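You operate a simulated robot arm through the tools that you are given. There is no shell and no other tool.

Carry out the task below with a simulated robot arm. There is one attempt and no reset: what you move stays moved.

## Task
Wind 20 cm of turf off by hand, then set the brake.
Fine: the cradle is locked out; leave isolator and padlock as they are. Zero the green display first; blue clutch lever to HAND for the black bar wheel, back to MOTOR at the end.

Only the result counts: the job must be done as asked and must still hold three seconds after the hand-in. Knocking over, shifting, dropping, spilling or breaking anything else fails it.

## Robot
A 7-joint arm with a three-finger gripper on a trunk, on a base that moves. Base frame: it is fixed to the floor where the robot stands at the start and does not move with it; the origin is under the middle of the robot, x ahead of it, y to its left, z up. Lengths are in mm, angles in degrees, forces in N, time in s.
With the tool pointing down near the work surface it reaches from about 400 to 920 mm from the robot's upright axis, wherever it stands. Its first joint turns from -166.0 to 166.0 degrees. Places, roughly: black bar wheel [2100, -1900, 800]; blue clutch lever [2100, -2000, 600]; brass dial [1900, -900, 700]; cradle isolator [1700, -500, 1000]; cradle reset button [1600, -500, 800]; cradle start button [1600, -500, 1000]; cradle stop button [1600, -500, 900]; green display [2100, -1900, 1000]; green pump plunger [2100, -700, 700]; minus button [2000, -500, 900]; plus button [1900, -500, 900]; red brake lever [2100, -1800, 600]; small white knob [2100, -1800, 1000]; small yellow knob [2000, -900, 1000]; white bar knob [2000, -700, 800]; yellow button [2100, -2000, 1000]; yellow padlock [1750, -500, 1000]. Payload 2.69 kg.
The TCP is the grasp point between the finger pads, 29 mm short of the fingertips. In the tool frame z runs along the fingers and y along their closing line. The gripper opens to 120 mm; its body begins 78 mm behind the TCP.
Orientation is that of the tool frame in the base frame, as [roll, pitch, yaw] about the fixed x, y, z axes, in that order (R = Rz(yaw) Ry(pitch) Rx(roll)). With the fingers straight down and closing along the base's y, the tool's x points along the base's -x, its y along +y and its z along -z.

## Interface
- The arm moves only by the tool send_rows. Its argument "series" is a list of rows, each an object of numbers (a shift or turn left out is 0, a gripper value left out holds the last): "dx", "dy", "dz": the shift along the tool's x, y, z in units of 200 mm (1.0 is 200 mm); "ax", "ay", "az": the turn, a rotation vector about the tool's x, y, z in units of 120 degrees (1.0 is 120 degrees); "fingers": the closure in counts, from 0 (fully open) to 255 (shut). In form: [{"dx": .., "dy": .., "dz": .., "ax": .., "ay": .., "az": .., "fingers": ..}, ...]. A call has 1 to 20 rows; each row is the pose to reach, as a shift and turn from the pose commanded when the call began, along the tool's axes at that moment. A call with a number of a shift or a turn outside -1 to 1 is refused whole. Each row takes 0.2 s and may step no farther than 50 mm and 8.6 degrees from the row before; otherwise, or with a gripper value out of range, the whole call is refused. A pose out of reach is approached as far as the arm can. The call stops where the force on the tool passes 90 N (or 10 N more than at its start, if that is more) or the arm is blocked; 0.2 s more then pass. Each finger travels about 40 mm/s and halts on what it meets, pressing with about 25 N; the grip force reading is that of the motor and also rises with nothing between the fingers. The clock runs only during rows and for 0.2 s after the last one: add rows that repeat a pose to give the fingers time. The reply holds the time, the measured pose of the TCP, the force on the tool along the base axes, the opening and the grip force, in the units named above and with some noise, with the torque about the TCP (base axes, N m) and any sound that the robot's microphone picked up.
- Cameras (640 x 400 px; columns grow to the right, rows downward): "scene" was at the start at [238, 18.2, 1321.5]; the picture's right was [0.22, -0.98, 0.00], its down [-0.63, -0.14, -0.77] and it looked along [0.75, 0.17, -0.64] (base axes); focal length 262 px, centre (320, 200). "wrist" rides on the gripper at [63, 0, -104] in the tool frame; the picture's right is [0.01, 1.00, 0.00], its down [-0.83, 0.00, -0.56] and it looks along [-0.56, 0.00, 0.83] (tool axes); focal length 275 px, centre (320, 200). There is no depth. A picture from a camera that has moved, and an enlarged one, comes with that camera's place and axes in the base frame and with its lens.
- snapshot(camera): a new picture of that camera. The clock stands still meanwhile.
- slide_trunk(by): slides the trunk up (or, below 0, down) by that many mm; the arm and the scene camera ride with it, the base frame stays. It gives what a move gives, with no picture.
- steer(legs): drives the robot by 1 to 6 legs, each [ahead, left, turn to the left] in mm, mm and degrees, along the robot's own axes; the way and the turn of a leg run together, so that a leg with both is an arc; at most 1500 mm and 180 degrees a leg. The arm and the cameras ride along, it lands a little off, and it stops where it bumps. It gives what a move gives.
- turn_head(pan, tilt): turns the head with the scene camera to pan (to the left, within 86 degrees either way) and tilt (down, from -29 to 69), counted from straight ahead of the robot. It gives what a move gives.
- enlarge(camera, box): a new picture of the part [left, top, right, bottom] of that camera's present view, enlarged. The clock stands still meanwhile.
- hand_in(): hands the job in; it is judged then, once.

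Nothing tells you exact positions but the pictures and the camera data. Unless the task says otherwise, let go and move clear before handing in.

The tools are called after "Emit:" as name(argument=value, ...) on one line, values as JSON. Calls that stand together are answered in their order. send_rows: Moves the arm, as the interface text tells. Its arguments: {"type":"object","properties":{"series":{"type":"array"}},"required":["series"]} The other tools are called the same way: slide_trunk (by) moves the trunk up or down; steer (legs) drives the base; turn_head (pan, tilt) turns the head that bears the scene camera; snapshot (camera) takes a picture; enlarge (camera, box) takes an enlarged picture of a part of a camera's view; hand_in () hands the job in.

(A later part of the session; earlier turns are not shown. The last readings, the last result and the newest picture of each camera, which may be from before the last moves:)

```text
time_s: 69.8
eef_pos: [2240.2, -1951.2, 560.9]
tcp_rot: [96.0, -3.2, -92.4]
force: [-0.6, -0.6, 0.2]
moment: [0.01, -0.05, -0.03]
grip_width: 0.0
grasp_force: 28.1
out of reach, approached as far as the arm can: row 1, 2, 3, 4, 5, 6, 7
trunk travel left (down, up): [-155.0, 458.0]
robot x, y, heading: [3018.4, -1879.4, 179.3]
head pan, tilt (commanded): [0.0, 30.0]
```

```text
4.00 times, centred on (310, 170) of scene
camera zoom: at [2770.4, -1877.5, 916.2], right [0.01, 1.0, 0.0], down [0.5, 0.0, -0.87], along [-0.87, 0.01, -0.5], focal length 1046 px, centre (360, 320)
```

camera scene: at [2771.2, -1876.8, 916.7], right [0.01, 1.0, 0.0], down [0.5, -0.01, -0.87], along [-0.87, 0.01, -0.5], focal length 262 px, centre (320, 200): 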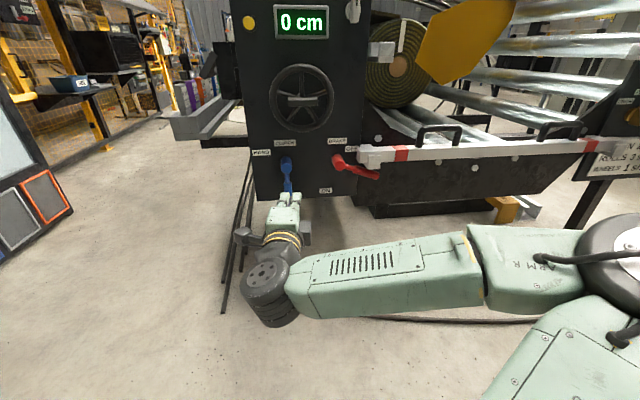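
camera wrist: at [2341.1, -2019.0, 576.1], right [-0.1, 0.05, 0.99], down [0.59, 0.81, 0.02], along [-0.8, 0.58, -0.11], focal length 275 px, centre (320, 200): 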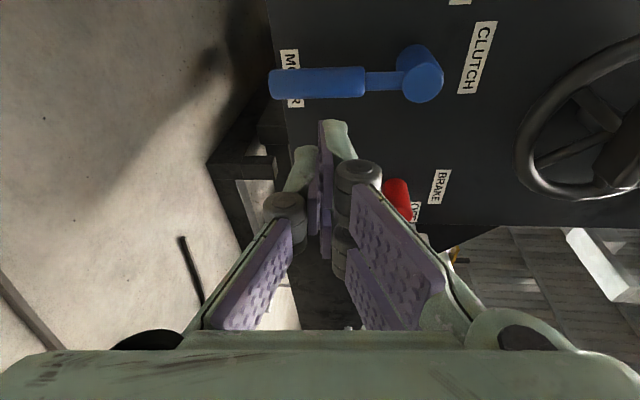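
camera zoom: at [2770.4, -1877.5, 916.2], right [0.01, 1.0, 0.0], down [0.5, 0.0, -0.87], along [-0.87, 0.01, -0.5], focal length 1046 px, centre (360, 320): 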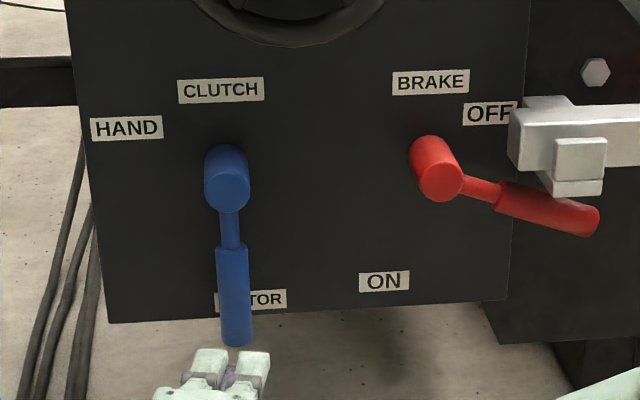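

That pose ran into an arm limit (too low relative to the shoulder). I'll go back up a bit, then lower the trunk to its lower end for better reach.

Emit:
send_rows(series=[{"dx": 0.0, "dy": 0.1, "dz": -0.1}, {"dx": 0.0, "dy": 0.25, "dz": -0.2}, {"dx": 0.0, "dy": 0.4, "dz": -0.3}])

Emit:
slide_trunk(by=-150)

Emit:
snapshot(camera="scene")

```text
time_s: 70.5
eef_pos: [2291.1, -1946.0, 646.9]
tcp_rot: [96.0, -3.1, -92.6]
force: [-0.5, 0.2, -0.5]
moment: [0.02, -0.03, -0.01]
grip_width: 0.0
grasp_force: 28.5
trunk travel left (down, up): [-155.0, 458.0]
robot x, y, heading: [3016.5, -1880.9, 179.2]
head pan, tilt (commanded): [0.0, 30.0]
```

```text
time_s: 72.5
eef_pos: [2292.6, -1945.7, 577.4]
tcp_rot: [95.7, -3.1, -92.5]
force: [-0.6, -0.7, 0.0]
moment: [0.0, -0.01, 0.0]
grip_width: 0.0
grasp_force: 28.6
trunk travel left (down, up): [-78.0, 535.0]
robot x, y, heading: [3016.7, -1880.7, 179.5]
head pan, tilt (commanded): [0.0, 30.0]
stopped: the arm was blocked; the commanded pose is now the measured one
```

```text
taken
camera scene: at [2774.4, -1877.4, 843.7], right [0.01, 1.0, 0.0], down [0.49, 0.0, -0.87], along [-0.87, 0.01, -0.49], focal length 262 px, centre (320, 200)
```

scene: 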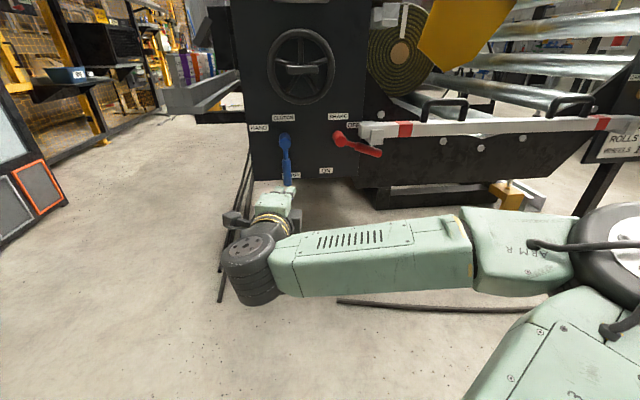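

The trunk was stopped by the arm being blocked (probably the elbow against the robot itself). I'll raise it again and instead tilt the gripper about 30° downward, so that the wrist stays higher while the fingers reach the low levers.

Emit:
slide_trunk(by=120)

Emit:
send_rows(series=[{"ax": 0.04}, {"ax": 0.08}, {"ax": 0.12}, {"ax": 0.16}, {"ax": 0.2}, {"ax": 0.24}])

Emit:
snapshot(camera="scene")

```text
time_s: 74.0
eef_pos: [2291.0, -1947.3, 689.8]
tcp_rot: [96.0, -3.1, -92.4]
force: [0.2, -0.6, -1.2]
moment: [0.01, 0.0, 0.01]
grip_width: 0.0
grasp_force: 28.3
trunk travel left (down, up): [-198.0, 415.0]
robot x, y, heading: [3021.3, -1877.8, 179.4]
head pan, tilt (commanded): [0.0, 30.0]
```

```text
time_s: 75.4
eef_pos: [2292.1, -1948.3, 690.3]
tcp_rot: [124.8, -3.1, -92.4]
force: [-1.1, 0.3, -0.2]
moment: [-0.04, -0.03, -0.01]
grip_width: 0.0
grasp_force: 28.9
trunk travel left (down, up): [-198.0, 415.0]
robot x, y, heading: [3020.8, -1878.0, 179.5]
head pan, tilt (commanded): [0.0, 30.0]
```

```text
taken
camera scene: at [2771.2, -1876.7, 960.1], right [0.01, 1.0, 0.0], down [0.5, -0.01, -0.87], along [-0.87, 0.01, -0.5], focal length 262 px, centre (320, 200)
```

scene: 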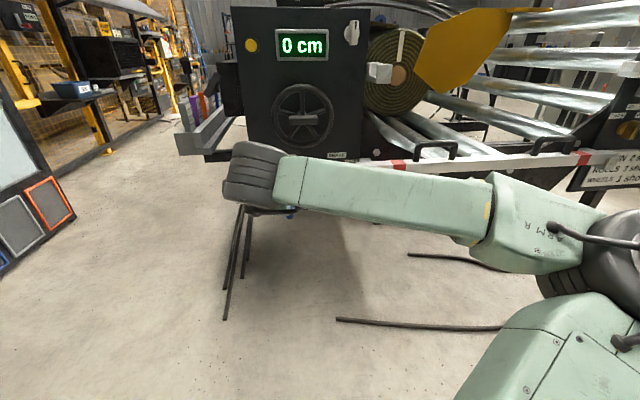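

The gripper is now tilted ~34° down with good clearance. I'll move to a waypoint in front of the gap between the two levers and look.

Emit:
send_rows(series=[{"dx": -0.07, "dy": -0.023, "dz": 0.16}, {"dx": -0.15, "dy": -0.046, "dz": 0.33}, {"dx": -0.2285, "dy": -0.069, "dz": 0.4957}, {"dx": -0.2285, "dy": -0.069, "dz": 0.4957}])

Emit:
snapshot(camera="wrist")

Emit:
snapshot(camera="scene")

```text
time_s: 76.4
eef_pos: [2218.4, -1899.8, 618.8]
tcp_rot: [124.8, -3.1, -92.4]
force: [-0.6, 0.5, 0.3]
moment: [-0.01, 0.0, -0.02]
grip_width: 0.0
grasp_force: 28.5
trunk travel left (down, up): [-198.0, 415.0]
robot x, y, heading: [3017.0, -1875.2, 179.4]
head pan, tilt (commanded): [0.0, 30.0]
```

```text
taken
camera wrist: at [2302.9, -1964.9, 681.7], right [-0.57, 0.06, 0.82], down [0.49, 0.83, 0.27], along [-0.66, 0.56, -0.5], focal length 275 px, centre (320, 200)
```

wrist: 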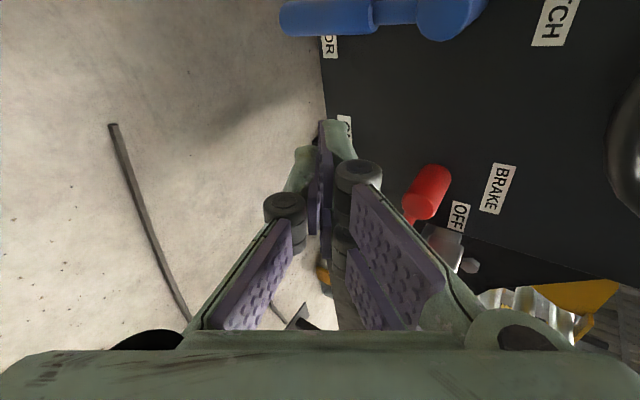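

```text
taken
camera scene: at [2771.2, -1876.7, 960.1], right [0.01, 1.0, 0.0], down [0.5, -0.01, -0.87], along [-0.87, 0.01, -0.5], focal length 262 px, centre (320, 200)
```

scene: 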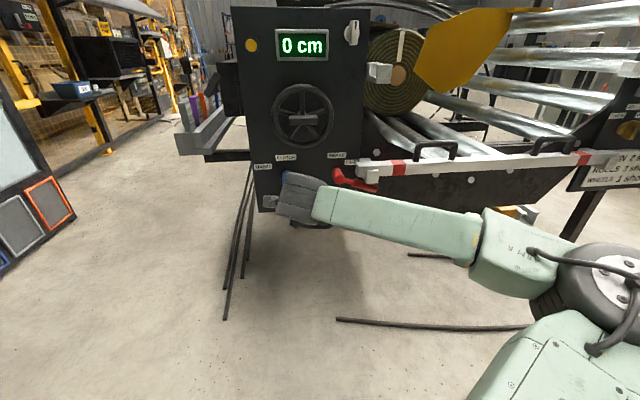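

Estimates agree. I'll advance the fingertips into the gap right of the blue handle.

Emit:
send_rows(series=[{"dx": 0.002, "dy": 0.02, "dz": 0.17}, {"dx": 0.004, "dy": 0.04, "dz": 0.34}, {"dx": 0.006, "dy": 0.06, "dz": 0.51}, {"dx": 0.008, "dy": 0.078, "dz": 0.62}, {"dx": 0.008, "dy": 0.078, "dz": 0.68}])

Emit:
snapshot(camera="wrist")

Emit:
snapshot(camera="scene")

```text
time_s: 77.6
eef_pos: [2099.6, -1902.2, 555.1]
tcp_rot: [124.9, -3.1, -92.4]
force: [0.2, 0.5, 0.8]
moment: [0.02, -0.03, 0.02]
grip_width: 0.0
grasp_force: 29.1
trunk travel left (down, up): [-198.0, 415.0]
robot x, y, heading: [3015.9, -1877.0, 179.5]
head pan, tilt (commanded): [0.0, 30.0]
```

```text
taken
camera wrist: at [2182.5, -1966.8, 617.5], right [-0.57, 0.06, 0.82], down [0.49, 0.83, 0.28], along [-0.66, 0.56, -0.5], focal length 275 px, centre (320, 200)
```

wrist: 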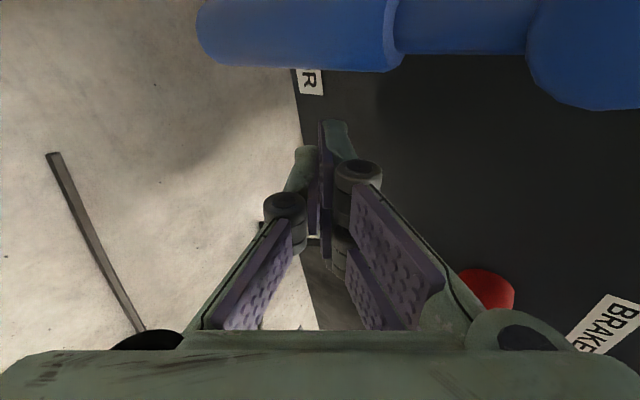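

```text
taken
camera scene: at [2771.3, -1876.7, 960.1], right [0.01, 1.0, 0.0], down [0.5, -0.01, -0.87], along [-0.87, 0.01, -0.5], focal length 262 px, centre (320, 200)
```

scene: 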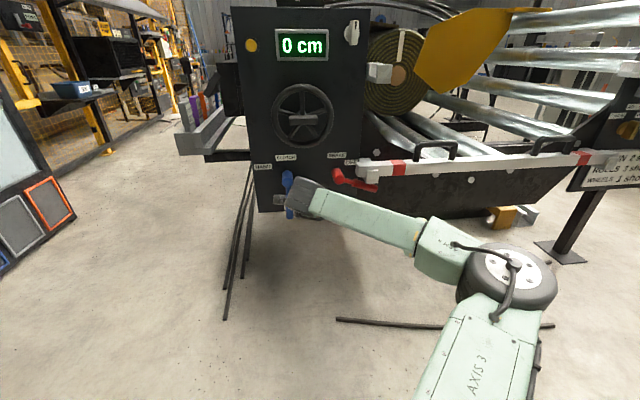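

The fingers are beside the handle on its right. I'll now push it leftward along its arc (about hub (-1961,630)), first to roughly 30°.

Emit:
send_rows(series=[{"dx": 0.046, "dy": -0.006, "dz": 0.002}, {"dx": 0.0919, "dy": -0.0125, "dz": 0.0038}, {"dx": 0.12, "dy": -0.025, "dz": 0.01}, {"dx": 0.155, "dy": -0.038, "dz": 0.018}, {"dx": 0.1944, "dy": -0.0531, "dz": 0.0262}, {"dx": 0.255, "dy": -0.064, "dz": 0.03}, {"dx": 0.3154, "dy": -0.0714, "dz": 0.0324}])

Emit:
snapshot(camera="wrist")

Emit:
enlarge(camera="scene", box=[230, 130, 390, 230])

```text
time_s: 79.2
eef_pos: [2099.6, -1966.3, 543.1]
tcp_rot: [124.8, -3.1, -92.4]
force: [0.7, 0.2, -0.2]
moment: [-0.03, -0.01, 0.05]
grip_width: 0.1
grasp_force: 29.3
trunk travel left (down, up): [-198.0, 415.0]
robot x, y, heading: [3017.8, -1879.7, 179.2]
head pan, tilt (commanded): [0.0, 30.0]
```

```text
taken
camera wrist: at [2183.0, -2031.3, 606.3], right [-0.57, 0.06, 0.82], down [0.49, 0.83, 0.27], along [-0.66, 0.56, -0.5], focal length 275 px, centre (320, 200)
```

wrist: 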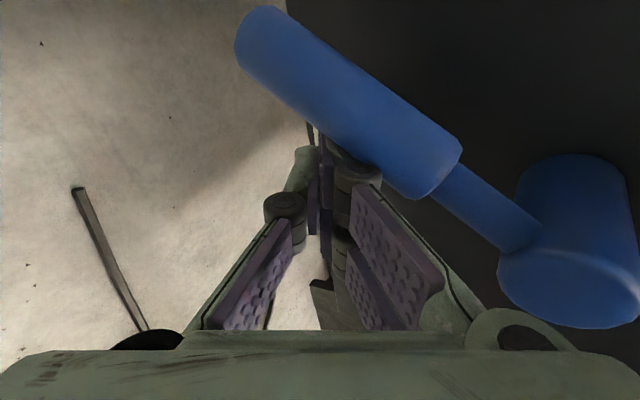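

```text
4.00 times, centred on (310, 180) of scene
camera zoom: at [2771.2, -1876.8, 960.1], right [0.01, 1.0, 0.0], down [0.5, -0.01, -0.87], along [-0.87, 0.01, -0.5], focal length 1046 px, centre (360, 280)
```

zoom: 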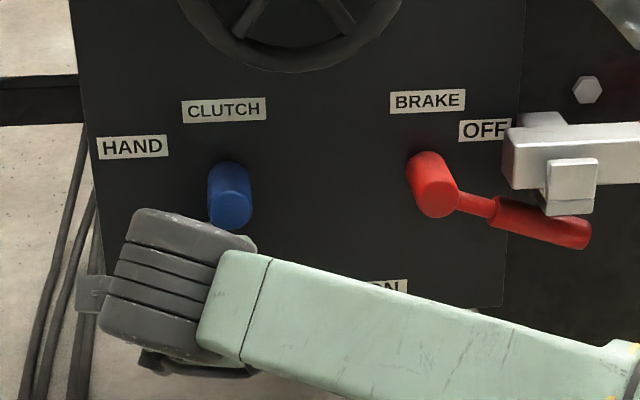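

The lever follows the push with almost no force (now ≈35°). I continue along the arc to about 65°.

Emit:
send_rows(series=[{"dx": 0.065, "dy": 0.006, "dz": -0.0077}, {"dx": 0.1312, "dy": 0.0124, "dz": -0.0154}, {"dx": 0.195, "dy": 0.034, "dz": -0.034}, {"dx": 0.2579, "dy": 0.059, "dz": -0.0539}])

Emit:
snapshot(camera="wrist")

Emit:
enlarge(camera="scene", box=[230, 130, 390, 230])

```text
time_s: 80.2
eef_pos: [2100.0, -2016.4, 562.2]
tcp_rot: [125.0, -3.1, -92.4]
force: [5.0, 2.1, -1.7]
moment: [-0.04, 0.15, 0.07]
grip_width: 0.1
grasp_force: 28.4
trunk travel left (down, up): [-198.0, 415.0]
robot x, y, heading: [3019.8, -1878.7, 179.5]
head pan, tilt (commanded): [0.0, 30.0]
```

```text
taken
camera wrist: at [2183.8, -2081.2, 625.6], right [-0.57, 0.06, 0.82], down [0.49, 0.83, 0.28], along [-0.66, 0.56, -0.5], focal length 275 px, centre (320, 200)
```

wrist: 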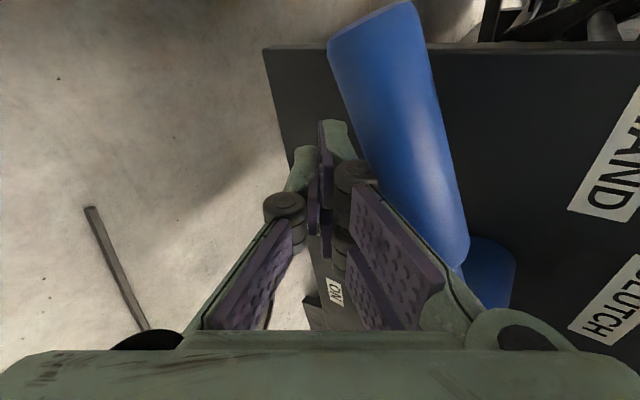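

```text
4.00 times, centred on (310, 180) of scene
camera zoom: at [2771.3, -1876.6, 960.0], right [0.01, 1.0, 0.0], down [0.5, -0.01, -0.87], along [-0.87, 0.01, -0.5], focal length 1046 px, centre (360, 280)
```

zoom: 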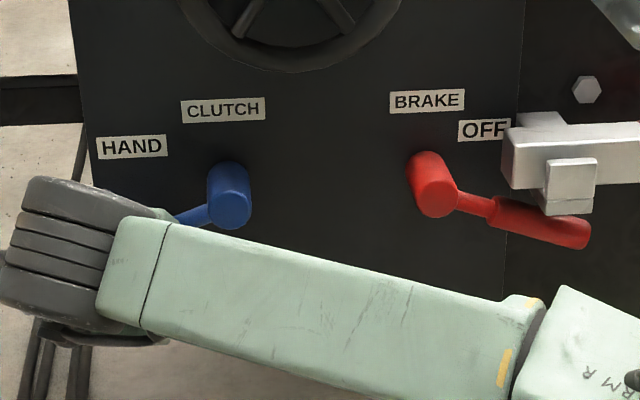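

The blue lever is at roughly 65°. I push gently a little further toward its HAND end.

Emit:
send_rows(series=[{"dx": 0.036, "dy": 0.027, "dz": -0.02}, {"dx": 0.072, "dy": 0.054, "dz": -0.041}, {"dx": 0.1077, "dy": 0.0809, "dz": -0.0611}])

Emit:
snapshot(camera="wrist")

Emit:
enlarge(camera="scene", box=[230, 130, 390, 230])

```text
time_s: 80.9
eef_pos: [2102.0, -2017.8, 563.4]
tcp_rot: [126.5, -2.1, -93.9]
force: [6.9, 3.9, -9.8]
moment: [-0.01, 0.34, 0.14]
grip_width: 0.0
grasp_force: 28.1
trunk travel left (down, up): [-198.0, 415.0]
robot x, y, heading: [3019.0, -1874.2, 179.2]
head pan, tilt (commanded): [0.0, 30.0]
stopped in row 3: the force on the tool passed its limit at 96 N (the readings are from after the stop); the commanded pose is now the measured one
```

```text
taken
camera wrist: at [2182.0, -2083.8, 627.5], right [-0.59, 0.07, 0.8], down [0.5, 0.81, 0.3], along [-0.63, 0.58, -0.51], focal length 275 px, centre (320, 200)
```

wrist: 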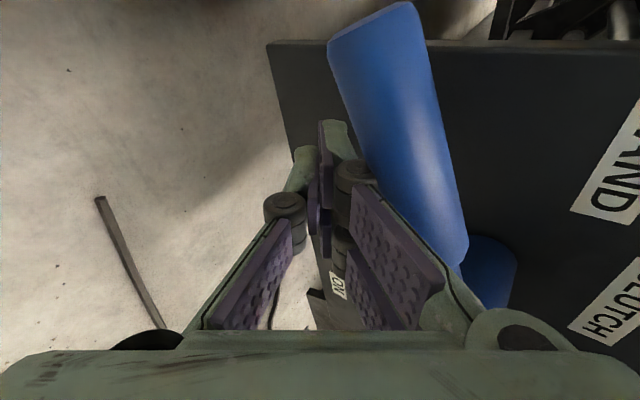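

```text
4.00 times, centred on (310, 180) of scene
camera zoom: at [2771.7, -1874.9, 960.1], right [0.01, 1.0, 0.0], down [0.5, -0.01, -0.87], along [-0.87, 0.01, -0.5], focal length 1046 px, centre (360, 280)
```

zoom: 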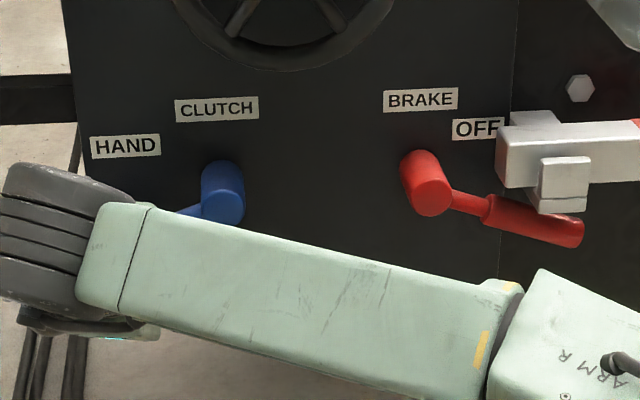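

The force peak shows the lever is against its HAND end stop (mirror image of the red lever's OFF angle). I'll drop slightly, withdraw, and check that it stays.

Emit:
send_rows(series=[{"dx": -0.02, "dy": -0.05, "dz": 0.03}, {"dx": -0.03, "dy": -0.07, "dz": -0.1}, {"dx": -0.03, "dy": -0.07, "dz": -0.3}, {"dx": -0.03, "dy": -0.07, "dz": -0.5}, {"dx": -0.03, "dy": -0.07, "dz": -0.7}, {"dx": -0.03, "dy": 0.1, "dz": -0.8}])

Emit:
snapshot(camera="wrist")

Emit:
snapshot(camera="scene")

```text
time_s: 82.3
eef_pos: [2223.7, -2016.0, 676.2]
tcp_rot: [126.2, -2.5, -93.9]
force: [-0.9, 0.1, 0.4]
moment: [0.04, 0.0, -0.01]
grip_width: 0.1
grasp_force: 28.1
trunk travel left (down, up): [-198.0, 415.0]
robot x, y, heading: [3018.0, -1876.4, 179.2]
head pan, tilt (commanded): [0.0, 30.0]
```

```text
taken
camera wrist: at [2303.4, -2081.7, 740.6], right [-0.59, 0.07, 0.81], down [0.5, 0.81, 0.3], along [-0.63, 0.58, -0.51], focal length 275 px, centre (320, 200)
```

wrist: 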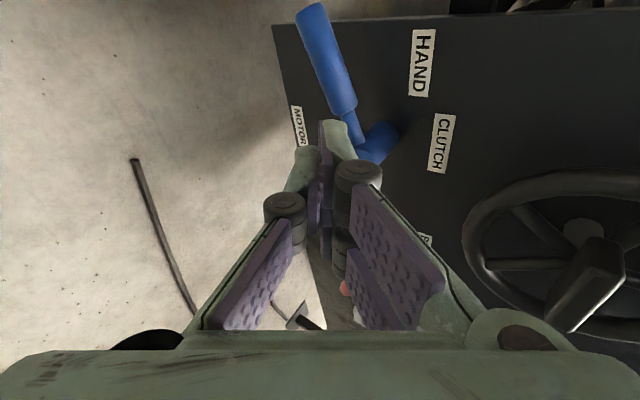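

```text
taken
camera scene: at [2772.0, -1875.0, 959.9], right [0.01, 1.0, 0.0], down [0.5, -0.01, -0.87], along [-0.87, 0.01, -0.5], focal length 262 px, centre (320, 200)
```

scene: 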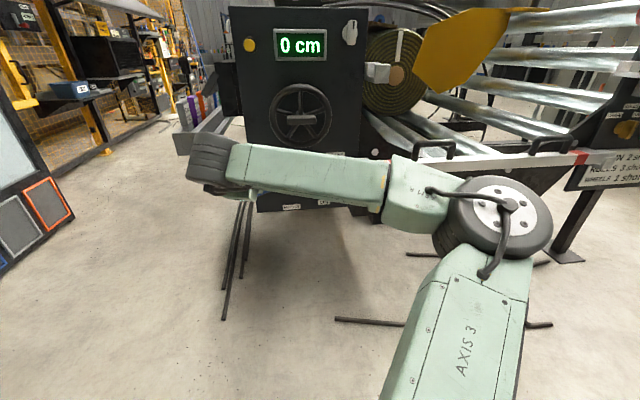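

The blue lever stays at HAND. Next I level the gripper again and move in front of the wheel's bar with the fingers about half open.

Emit:
send_rows(series=[{"dx": -0.086, "dy": 0.071, "dz": -0.082, "ax": -0.05, "fingers": 130}, {"dx": -0.173, "dy": 0.142, "dz": -0.163, "ax": -0.1}, {"dx": -0.26, "dy": 0.213, "dz": -0.245, "ax": -0.15}, {"dx": -0.346, "dy": 0.284, "dz": -0.327, "ax": -0.2}, {"dx": -0.432, "dy": 0.355, "dz": -0.408, "ax": -0.25}, {"dx": -0.5187, "dy": 0.4263, "dz": -0.49, "ax": -0.3017}])

Emit:
send_rows(series=[{"ay": 0.0325, "az": -0.0208}, {"ay": 0.0325, "az": -0.0208}])

Emit:
snapshot(camera="wrist")

Emit:
snapshot(camera="scene")

```text
time_s: 83.7
eef_pos: [2256.4, -1907.9, 799.1]
tcp_rot: [89.8, -2.3, -93.8]
force: [-0.7, 1.2, -0.5]
moment: [0.02, 0.03, -0.06]
grip_width: 58.8
grasp_force: 0.0
trunk travel left (down, up): [-198.0, 415.0]
robot x, y, heading: [3021.6, -1874.2, 179.4]
head pan, tilt (commanded): [0.0, 30.0]
```

```text
time_s: 84.3
eef_pos: [2256.5, -1907.9, 799.6]
tcp_rot: [89.7, 0.2, -89.9]
force: [0.1, 0.2, -0.1]
moment: [-0.02, 0.04, 0.01]
grip_width: 58.9
grasp_force: 0.0
trunk travel left (down, up): [-198.0, 415.0]
robot x, y, heading: [3018.9, -1877.1, 179.2]
head pan, tilt (commanded): [0.0, 30.0]
```

```text
taken
camera wrist: at [2360.9, -1971.9, 799.0], right [0.0, -0.01, 1.0], down [0.55, 0.83, 0.01], along [-0.83, 0.55, 0.01], focal length 275 px, centre (320, 200)
```

wrist: 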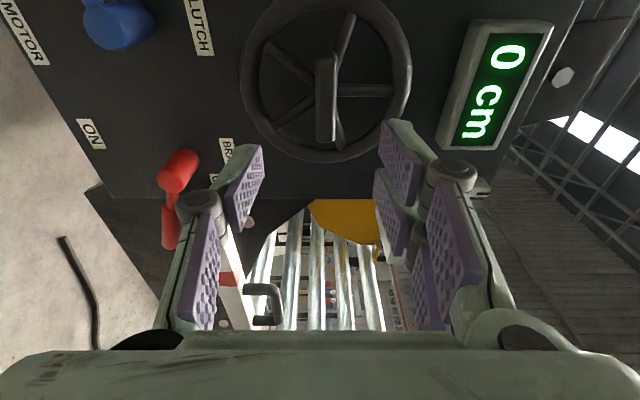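

```text
taken
camera scene: at [2772.2, -1875.0, 960.1], right [0.01, 1.0, 0.0], down [0.5, -0.01, -0.87], along [-0.87, 0.01, -0.5], focal length 262 px, centre (320, 200)
```

scene: 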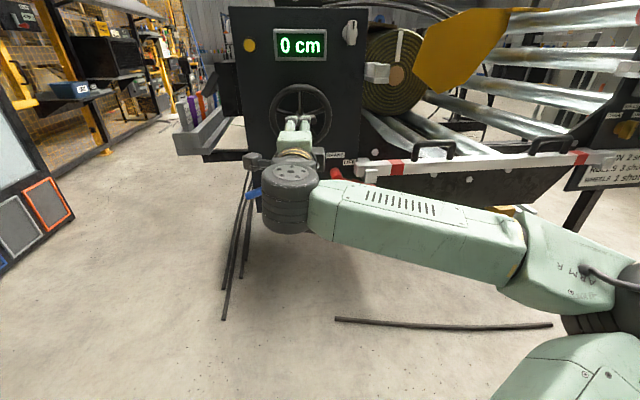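

Emit:
enlarge(camera="wrist", box=[220, 0, 460, 150])

Emit:
enlarge(camera="scene", box=[220, 0, 440, 137])

```text
2.67 times, centred on (340, 75) of wrist
camera zoom: at [2360.9, -1971.9, 799.0], right [0.0, -0.01, 1.0], down [0.55, 0.83, 0.01], along [-0.83, 0.55, 0.01], focal length 734 px, centre (267, 533)
```

zoom: 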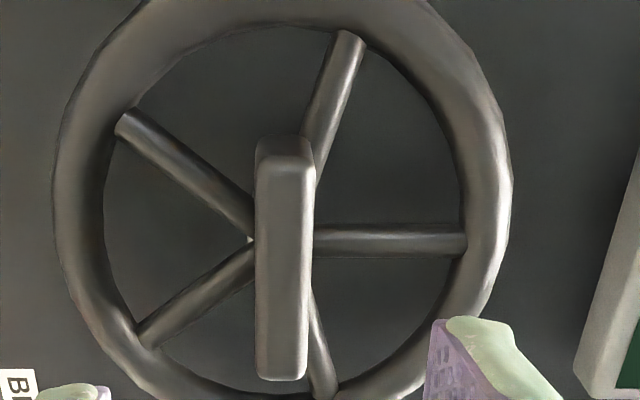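

```text
2.91 times, centred on (330, 68) of scene
camera zoom: at [2772.2, -1875.0, 960.1], right [0.01, 1.0, 0.0], down [0.5, -0.01, -0.87], along [-0.87, 0.01, -0.5], focal length 761 px, centre (291, 582)
```

zoom: 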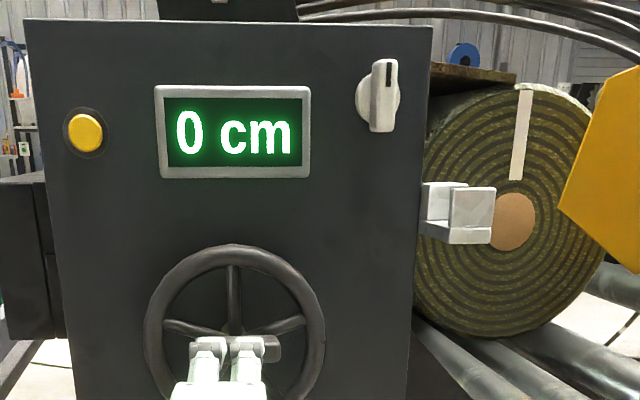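

The bar is about 20 mm thick and 70 mm long, horizontal, centred near (2097,-1909,804). I'll approach along the axis with the fingers above and below it, pausing to check.

Emit:
send_rows(series=[{"dx": 0.005, "dy": 0.02, "dz": 0.2}, {"dx": 0.005, "dy": 0.02, "dz": 0.4}, {"dx": 0.005, "dy": 0.02, "dz": 0.5}, {"dx": 0.005, "dy": 0.02, "dz": 0.55}])

Emit:
snapshot(camera="wrist")

Emit:
enlarge(camera="scene", box=[220, 30, 440, 167])

```text
time_s: 85.3
eef_pos: [2143.2, -1910.0, 801.8]
tcp_rot: [89.9, 0.2, -90.1]
force: [-0.8, 1.0, 0.5]
moment: [-0.01, 0.02, -0.02]
grip_width: 58.9
grasp_force: 0.1
trunk travel left (down, up): [-198.0, 415.0]
robot x, y, heading: [3020.1, -1879.2, 179.3]
head pan, tilt (commanded): [0.0, 30.0]
```

```text
taken
camera wrist: at [2248.6, -1973.3, 802.0], right [0.0, -0.01, 1.0], down [0.56, 0.83, 0.0], along [-0.83, 0.56, 0.01], focal length 275 px, centre (320, 200)
```

wrist: 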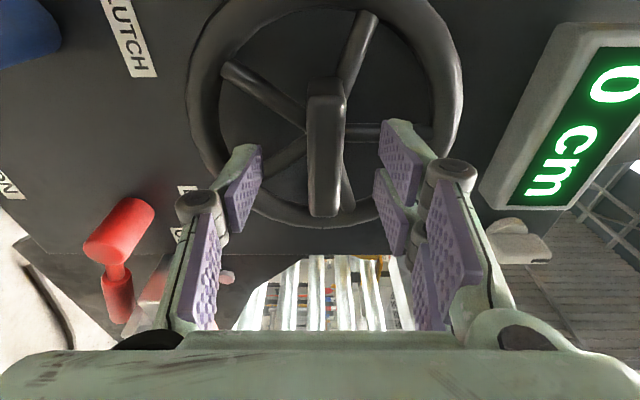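

```text
2.91 times, centred on (330, 98) of scene
camera zoom: at [2772.2, -1875.0, 960.1], right [0.01, 1.0, 0.0], down [0.5, -0.01, -0.87], along [-0.87, 0.01, -0.5], focal length 761 px, centre (291, 495)
```

zoom: 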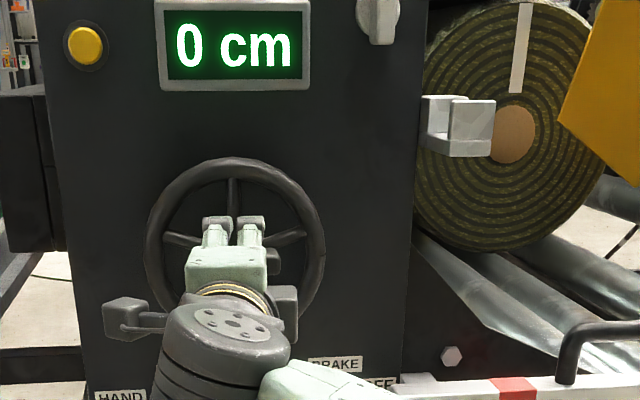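

Refined: the bar's front face is at x≈2119, centre (-1909, 805). I'll move in the last 30 mm and close on it.

Emit:
send_rows(series=[{"dy": 0.018, "dz": 0.08}, {"dy": 0.018, "dz": 0.155}, {"dy": 0.018, "dz": 0.155, "fingers": 255}, {"dy": 0.018, "dz": 0.155}, {"dy": 0.018, "dz": 0.155}, {"dy": 0.018, "dz": 0.155}, {"dy": 0.018, "dz": 0.155}])

Emit:
snapshot(camera="wrist")

```text
time_s: 86.5
eef_pos: [2122.7, -1909.9, 810.8]
tcp_rot: [89.3, 0.1, -89.8]
force: [42.9, 8.0, -1.2]
moment: [-0.46, 0.62, 0.62]
grip_width: 31.6
grasp_force: 28.4
trunk travel left (down, up): [-198.0, 415.0]
robot x, y, heading: [3020.8, -1877.6, 179.1]
head pan, tilt (commanded): [0.0, 30.0]
stopped in row 6: the force on the tool passed its limit at 93 N (the readings are from after the stop); the commanded pose is now the measured one
```

```text
taken
camera wrist: at [2226.8, -1974.2, 810.7], right [0.01, -0.01, 1.0], down [0.55, 0.83, 0.0], along [-0.83, 0.55, 0.01], focal length 275 px, centre (320, 200)
```

wrist: 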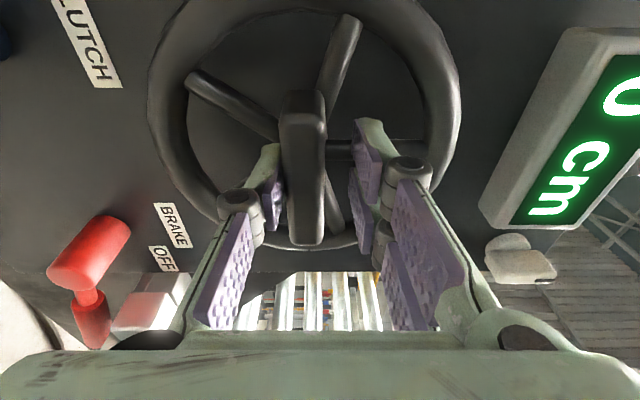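

The fingertips met the spokes while closing, so I was too deep. I'll reopen, back off ~14 mm, recentre at z≈804 and close again.

Emit:
send_rows(series=[{"fingers": 130}, {"dz": -0.07, "fingers": 130}, {"dz": -0.07, "dy": -0.034}, {"dz": -0.07, "dy": -0.034}])

Emit:
snapshot(camera="wrist")

```text
time_s: 87.5
eef_pos: [2132.4, -1909.0, 799.9]
tcp_rot: [89.6, 0.2, -89.8]
force: [-0.2, 0.6, 0.7]
moment: [0.03, -0.01, 0.0]
grip_width: 58.9
grasp_force: 0.0
trunk travel left (down, up): [-198.0, 415.0]
robot x, y, heading: [3021.2, -1876.8, 179.1]
head pan, tilt (commanded): [0.0, 30.0]
```

```text
taken
camera wrist: at [2237.8, -1973.8, 799.6], right [0.01, -0.01, 1.0], down [0.55, 0.83, 0.0], along [-0.83, 0.55, 0.01], focal length 275 px, centre (320, 200)
```

wrist: 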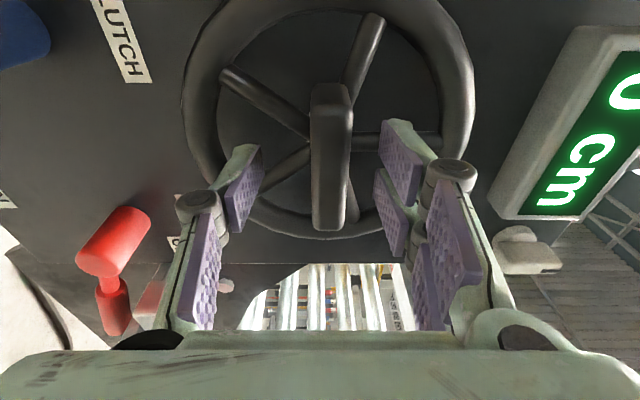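

Bar centre is about 6 mm above my axis; I raise by 6 mm and close.

Emit:
send_rows(series=[{"dy": 0.03}, {"dy": 0.03, "fingers": 255}, {"dy": 0.03}, {"dy": 0.03}, {"dy": 0.03}, {"dy": 0.03}])

Emit:
snapshot(camera="wrist")

```text
time_s: 88.9
eef_pos: [2132.1, -1911.1, 804.7]
tcp_rot: [89.8, 0.3, -89.8]
force: [5.8, 0.0, -10.4]
moment: [0.07, -0.31, -0.15]
grip_width: 18.1
grasp_force: 41.4
trunk travel left (down, up): [-198.0, 415.0]
robot x, y, heading: [3021.2, -1879.1, 179.4]
head pan, tilt (commanded): [0.0, 30.0]
```

```text
taken
camera wrist: at [2236.9, -1974.3, 804.6], right [0.0, -0.01, 1.0], down [0.55, 0.83, 0.0], along [-0.83, 0.55, 0.01], focal length 275 px, centre (320, 200)
```

wrist: 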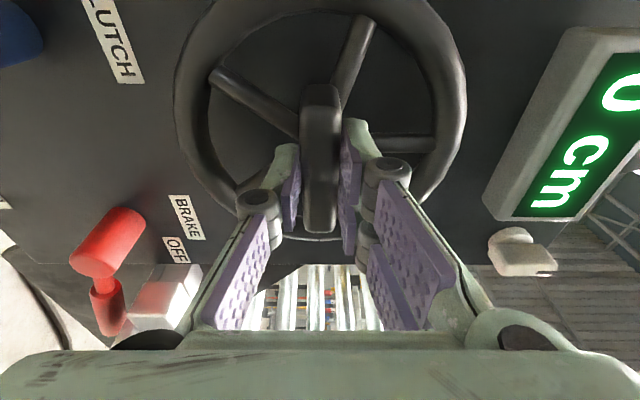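

The bar is firmly gripped (18 mm). I'll turn a small test angle clockwise (15°) and watch the display.

Emit:
send_rows(series=[{"az": 0.042}, {"az": 0.084}, {"az": 0.125}, {"az": 0.125}])

Emit:
snapshot(camera="wrist")

Emit:
snapshot(camera="scene")

```text
time_s: 89.9
eef_pos: [2131.9, -1910.4, 805.7]
tcp_rot: [89.7, -14.8, -89.9]
force: [21.4, 1.2, -20.6]
moment: [0.49, -1.29, -0.94]
grip_width: 18.0
grasp_force: 43.5
trunk travel left (down, up): [-198.0, 415.0]
robot x, y, heading: [3022.1, -1878.8, 179.1]
head pan, tilt (commanded): [0.0, 30.0]
```

```text
taken
camera wrist: at [2236.7, -1972.4, 821.1], right [0.0, 0.25, 0.97], down [0.55, 0.81, -0.21], along [-0.83, 0.54, -0.14], focal length 275 px, centre (320, 200)
```

wrist: 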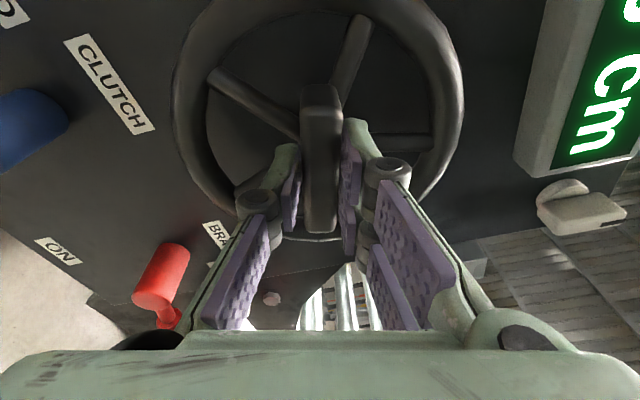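

```text
taken
camera scene: at [2772.7, -1874.6, 959.7], right [0.02, 1.0, 0.0], down [0.5, -0.01, -0.87], along [-0.87, 0.01, -0.5], focal length 262 px, centre (320, 200)
```

scene: 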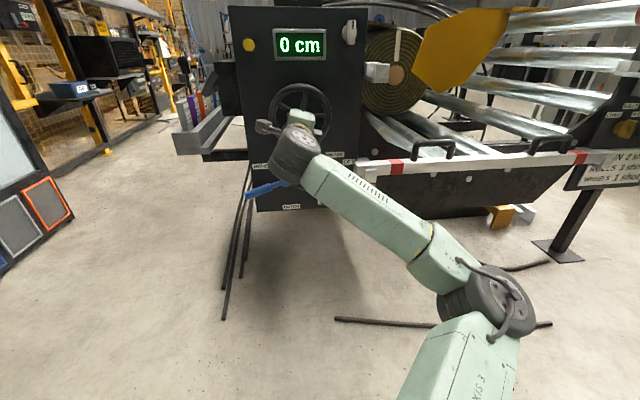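

The wheel turned with the gripper; I check the display closely.

Emit:
enlarge(camera="scene", box=[220, 0, 440, 137])

```text
2.91 times, centred on (330, 68) of scene
camera zoom: at [2772.7, -1874.6, 959.7], right [0.02, 1.0, 0.0], down [0.5, -0.01, -0.87], along [-0.87, 0.01, -0.5], focal length 761 px, centre (291, 582)
```

zoom: 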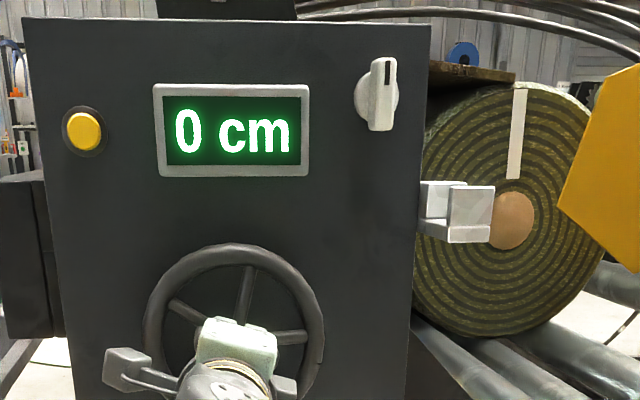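

No change yet (small angle). I'll keep turning clockwise to about 60° total.

Emit:
send_rows(series=[{"az": 0.06}, {"az": 0.12}, {"az": 0.18}, {"az": 0.24}, {"az": 0.3}, {"az": 0.375}, {"az": 0.375}])

Emit:
enlarge(camera="scene", box=[220, 0, 440, 137])

Emit:
snapshot(camera="wrist")

```text
refused: row 6 steps farther than a row can; nothing moved
```

```text
2.91 times, centred on (330, 68) of scene
camera zoom: at [2772.7, -1874.6, 959.7], right [0.02, 1.0, 0.0], down [0.5, -0.01, -0.87], along [-0.87, 0.01, -0.5], focal length 761 px, centre (291, 582)
```

zoom: 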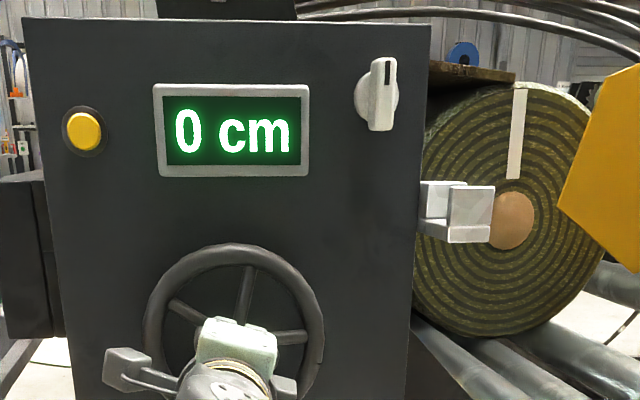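

```text
taken
camera wrist: at [2236.7, -1972.4, 821.1], right [0.0, 0.25, 0.97], down [0.55, 0.81, -0.21], along [-0.83, 0.54, -0.14], focal length 275 px, centre (320, 200)
```

wrist: 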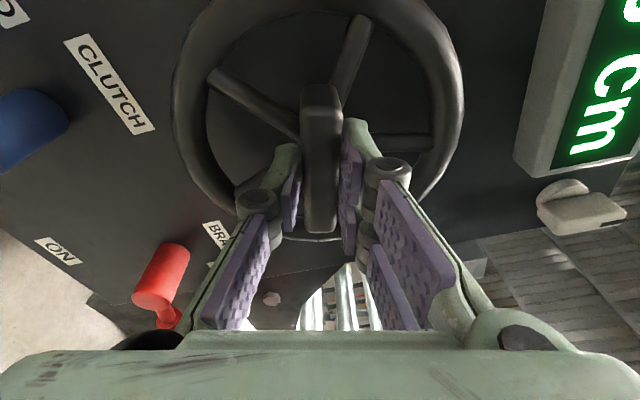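

A row was too large a step, so nothing moved. I resend with smaller steps.

Emit:
send_rows(series=[{"az": 0.06}, {"az": 0.12}, {"az": 0.18}, {"az": 0.24}, {"az": 0.3}, {"az": 0.36}, {"az": 0.36}])

Emit:
enlarge(camera="scene", box=[220, 0, 440, 137])

Emit:
snapshot(camera="wrist")

```text
time_s: 91.5
eef_pos: [2130.1, -1910.9, 806.6]
tcp_rot: [89.4, -58.2, -89.2]
force: [-9.2, 1.9, -5.4]
moment: [0.3, -1.55, 0.07]
grip_width: 19.3
grasp_force: 44.7
trunk travel left (down, up): [-198.0, 415.0]
robot x, y, heading: [3022.5, -1877.9, 179.2]
head pan, tilt (commanded): [0.0, 30.0]
```

```text
2.91 times, centred on (330, 68) of scene
camera zoom: at [2772.1, -1874.6, 959.9], right [0.02, 1.0, 0.0], down [0.5, -0.01, -0.87], along [-0.87, 0.01, -0.5], focal length 761 px, centre (291, 582)
```

zoom: 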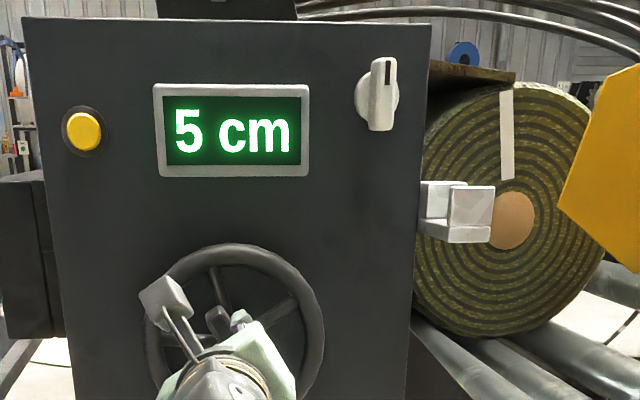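

```text
taken
camera wrist: at [2235.7, -1945.0, 859.7], right [0.0, 0.85, 0.53], down [0.55, 0.44, -0.71], along [-0.83, 0.29, -0.47], focal length 275 px, centre (320, 200)
```

wrist: 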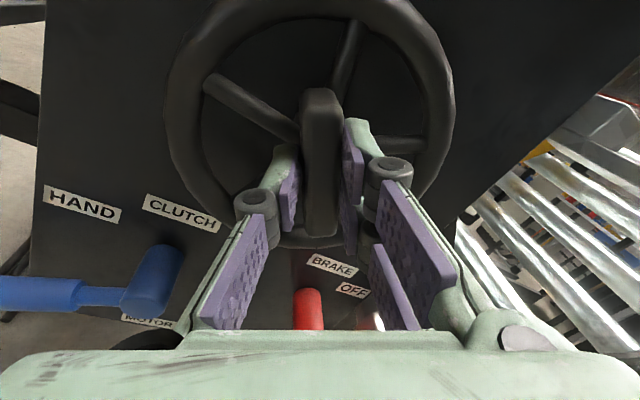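

The display now reads 5 cm for ≈58° clockwise, and the roll's stripe moved so that its top goes toward the sheet side (unwinding). I'll continue in small steps, watching where the display changes.

Emit:
send_rows(series=[{"az": 0.04}, {"az": 0.08}, {"az": 0.08}])

Emit:
enlarge(camera="scene", box=[220, 0, 440, 137])

```text
time_s: 92.3
eef_pos: [2130.9, -1910.8, 806.6]
tcp_rot: [89.0, -67.7, -88.9]
force: [-25.3, 3.1, 3.4]
moment: [0.33, -0.55, 0.64]
grip_width: 19.6
grasp_force: 44.5
trunk travel left (down, up): [-198.0, 415.0]
robot x, y, heading: [3020.8, -1879.2, 179.1]
head pan, tilt (commanded): [0.0, 30.0]
```

```text
2.91 times, centred on (330, 68) of scene
camera zoom: at [2772.3, -1874.5, 959.9], right [0.02, 1.0, 0.0], down [0.5, -0.01, -0.87], along [-0.87, 0.01, -0.5], focal length 761 px, centre (291, 582)
```

zoom: 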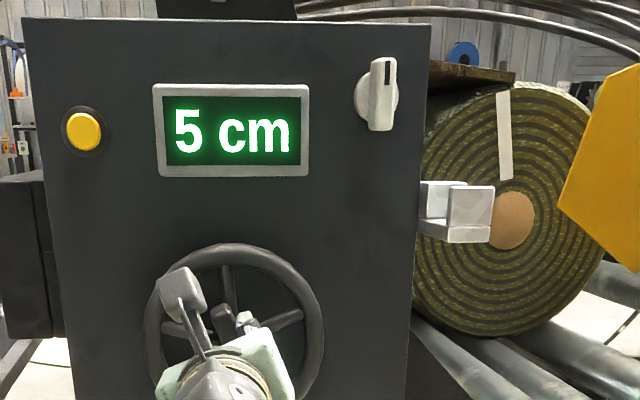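

Still 5 cm. Continue another 10°, and again.

Emit:
send_rows(series=[{"az": 0.04, "dz": 0.003}, {"az": 0.08, "dz": 0.006}, {"az": 0.08, "dz": 0.006}])

Emit:
enlarge(camera="scene", box=[220, 0, 440, 137])

```text
time_s: 93.1
eef_pos: [2131.7, -1910.6, 807.3]
tcp_rot: [88.5, -77.3, -88.3]
force: [6.4, 7.8, -3.0]
moment: [0.43, -0.96, 0.45]
grip_width: 19.2
grasp_force: 44.8
trunk travel left (down, up): [-198.0, 415.0]
robot x, y, heading: [3018.1, -1875.9, 179.3]
head pan, tilt (commanded): [0.0, 30.0]
```

```text
2.91 times, centred on (330, 68) of scene
camera zoom: at [2773.4, -1874.3, 959.9], right [0.02, 1.0, 0.0], down [0.5, -0.01, -0.87], along [-0.87, 0.01, -0.5], focal length 761 px, centre (291, 582)
```

zoom: 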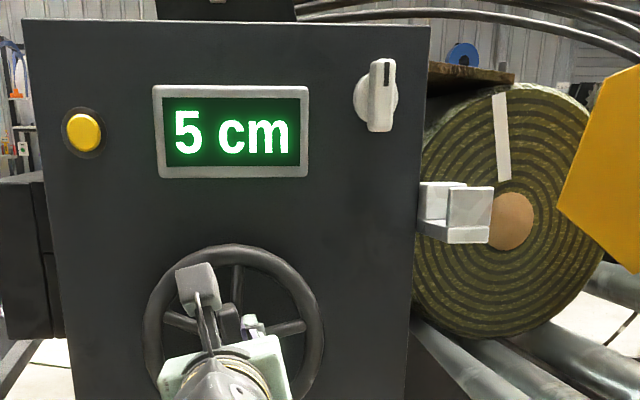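

Still 5 cm at ≈77°. Continue.

Emit:
send_rows(series=[{"az": 0.04}, {"az": 0.08}, {"az": 0.08}])

Emit:
enlarge(camera="scene", box=[220, 0, 440, 137])

```text
time_s: 93.9
eef_pos: [2131.6, -1910.3, 807.6]
tcp_rot: [84.1, -86.8, -83.9]
force: [25.6, 14.4, -11.0]
moment: [0.4, -0.99, 0.56]
grip_width: 19.3
grasp_force: 44.7
trunk travel left (down, up): [-198.0, 415.0]
robot x, y, heading: [3023.6, -1876.3, 179.1]
head pan, tilt (commanded): [0.0, 30.0]
```

```text
2.91 times, centred on (330, 68) of scene
camera zoom: at [2773.5, -1874.0, 960.0], right [0.02, 1.0, 0.0], down [0.5, -0.01, -0.87], along [-0.87, 0.01, -0.5], focal length 761 px, centre (291, 582)
```

zoom: 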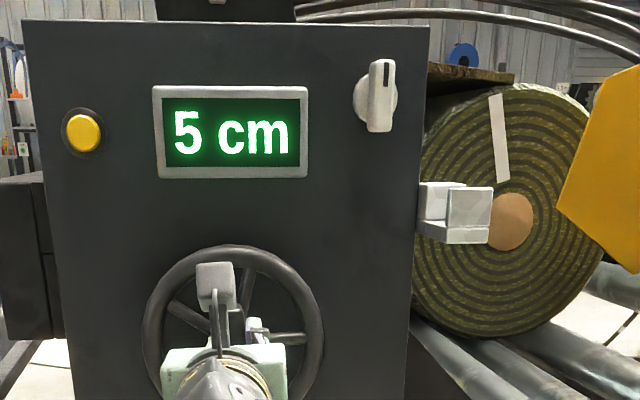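

Still 5 cm at ≈87°. Continue.

Emit:
send_rows(series=[{"az": 0.04}, {"az": 0.08}, {"az": 0.08}])

Emit:
enlarge(camera="scene", box=[220, 0, 440, 137])

```text
time_s: 94.7
eef_pos: [2131.0, -1909.7, 807.3]
tcp_rot: [-86.4, -83.3, 86.6]
force: [16.9, 15.1, -5.1]
moment: [0.31, -0.68, 0.72]
grip_width: 19.7
grasp_force: 44.5
trunk travel left (down, up): [-198.0, 415.0]
robot x, y, heading: [3023.0, -1878.6, 179.0]
head pan, tilt (commanded): [0.0, 30.0]
```

```text
2.91 times, centred on (330, 68) of scene
camera zoom: at [2773.4, -1874.0, 960.2], right [0.02, 1.0, 0.0], down [0.5, -0.01, -0.87], along [-0.87, 0.01, -0.5], focal length 761 px, centre (291, 582)
```

zoom: 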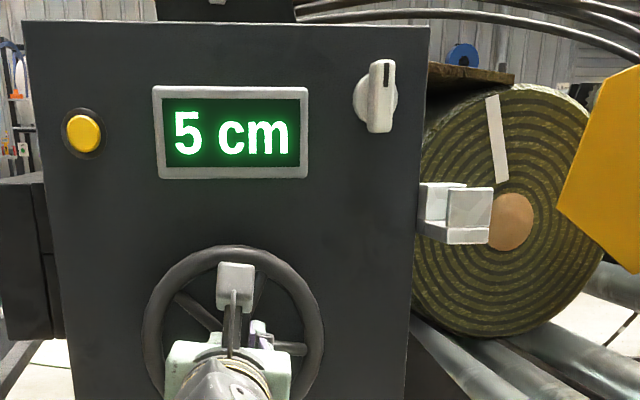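

Still 5 cm at ≈97°. Continue.

Emit:
send_rows(series=[{"az": 0.04}, {"az": 0.08}, {"az": 0.08}])

Emit:
enlarge(camera="scene", box=[220, 0, 440, 137])

```text
time_s: 95.5
eef_pos: [2131.2, -1909.7, 807.2]
tcp_rot: [-88.5, -73.9, 88.8]
force: [4.3, 17.1, 1.2]
moment: [0.4, -0.56, 0.75]
grip_width: 19.4
grasp_force: 44.6
trunk travel left (down, up): [-198.0, 415.0]
robot x, y, heading: [3017.4, -1879.5, 179.3]
head pan, tilt (commanded): [0.0, 30.0]
```

```text
2.91 times, centred on (330, 68) of scene
camera zoom: at [2773.3, -1873.9, 960.2], right [0.02, 1.0, 0.0], down [0.5, -0.01, -0.87], along [-0.87, 0.01, -0.5], focal length 761 px, centre (291, 582)
```

zoom: 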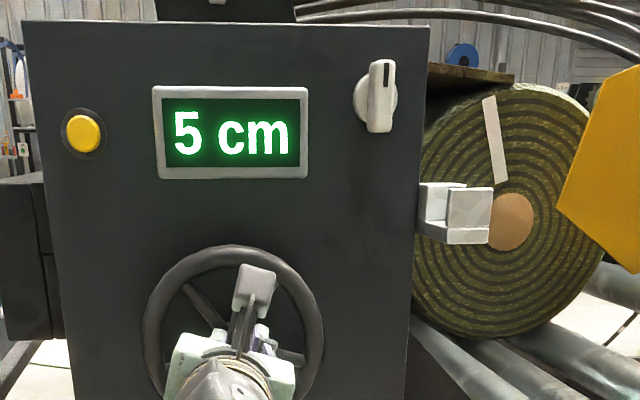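

Still 5 cm at ≈106°. Continue.

Emit:
send_rows(series=[{"az": 0.04}, {"az": 0.08}, {"az": 0.08}])

Emit:
enlarge(camera="scene", box=[220, 0, 440, 137])

```text
time_s: 96.3
eef_pos: [2131.3, -1908.8, 806.2]
tcp_rot: [-89.1, -64.2, 89.4]
force: [-10.8, 19.3, 6.0]
moment: [0.32, -0.06, 0.72]
grip_width: 19.3
grasp_force: 44.4
trunk travel left (down, up): [-198.0, 415.0]
robot x, y, heading: [3022.3, -1879.8, 179.2]
head pan, tilt (commanded): [0.0, 30.0]
```

```text
2.91 times, centred on (330, 68) of scene
camera zoom: at [2773.0, -1873.8, 960.1], right [0.02, 1.0, 0.0], down [0.5, -0.01, -0.87], along [-0.87, 0.01, -0.5], focal length 761 px, centre (291, 582)
```

zoom: 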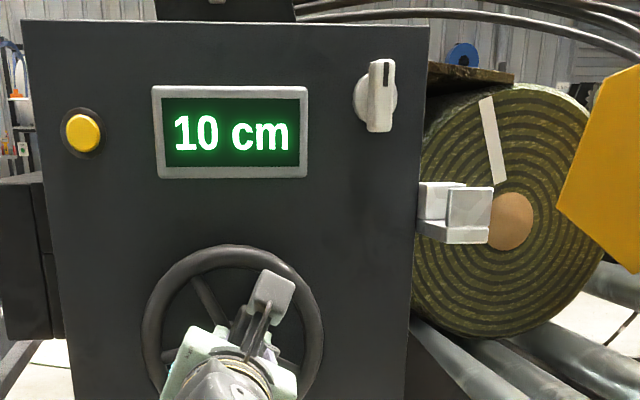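

Display 10 cm appeared between 106° and 116°. I continue, noting the next changes so I can land in the middle of 20 cm.

Emit:
send_rows(series=[{"az": 0.06}, {"az": 0.12}, {"az": 0.18}, {"az": 0.24}, {"az": 0.3}, {"az": 0.3}])

Emit:
enlarge(camera="scene", box=[220, 0, 440, 137])

```text
time_s: 97.7
eef_pos: [2131.2, -1909.5, 805.8]
tcp_rot: [-89.8, -28.1, 89.9]
force: [18.1, 27.0, -13.1]
moment: [0.06, 0.2, 0.72]
grip_width: 18.5
grasp_force: 43.3
trunk travel left (down, up): [-198.0, 415.0]
robot x, y, heading: [3021.7, -1879.1, 179.1]
head pan, tilt (commanded): [0.0, 30.0]
```

```text
2.91 times, centred on (330, 68) of scene
camera zoom: at [2773.2, -1873.5, 959.8], right [0.02, 1.0, 0.0], down [0.5, -0.01, -0.87], along [-0.87, 0.01, -0.5], focal length 761 px, centre (291, 582)
```

zoom: 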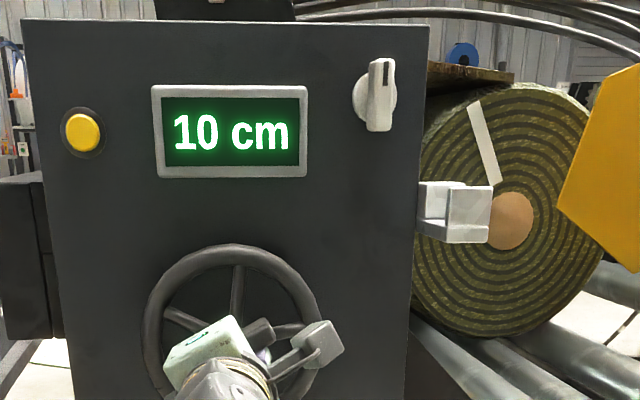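

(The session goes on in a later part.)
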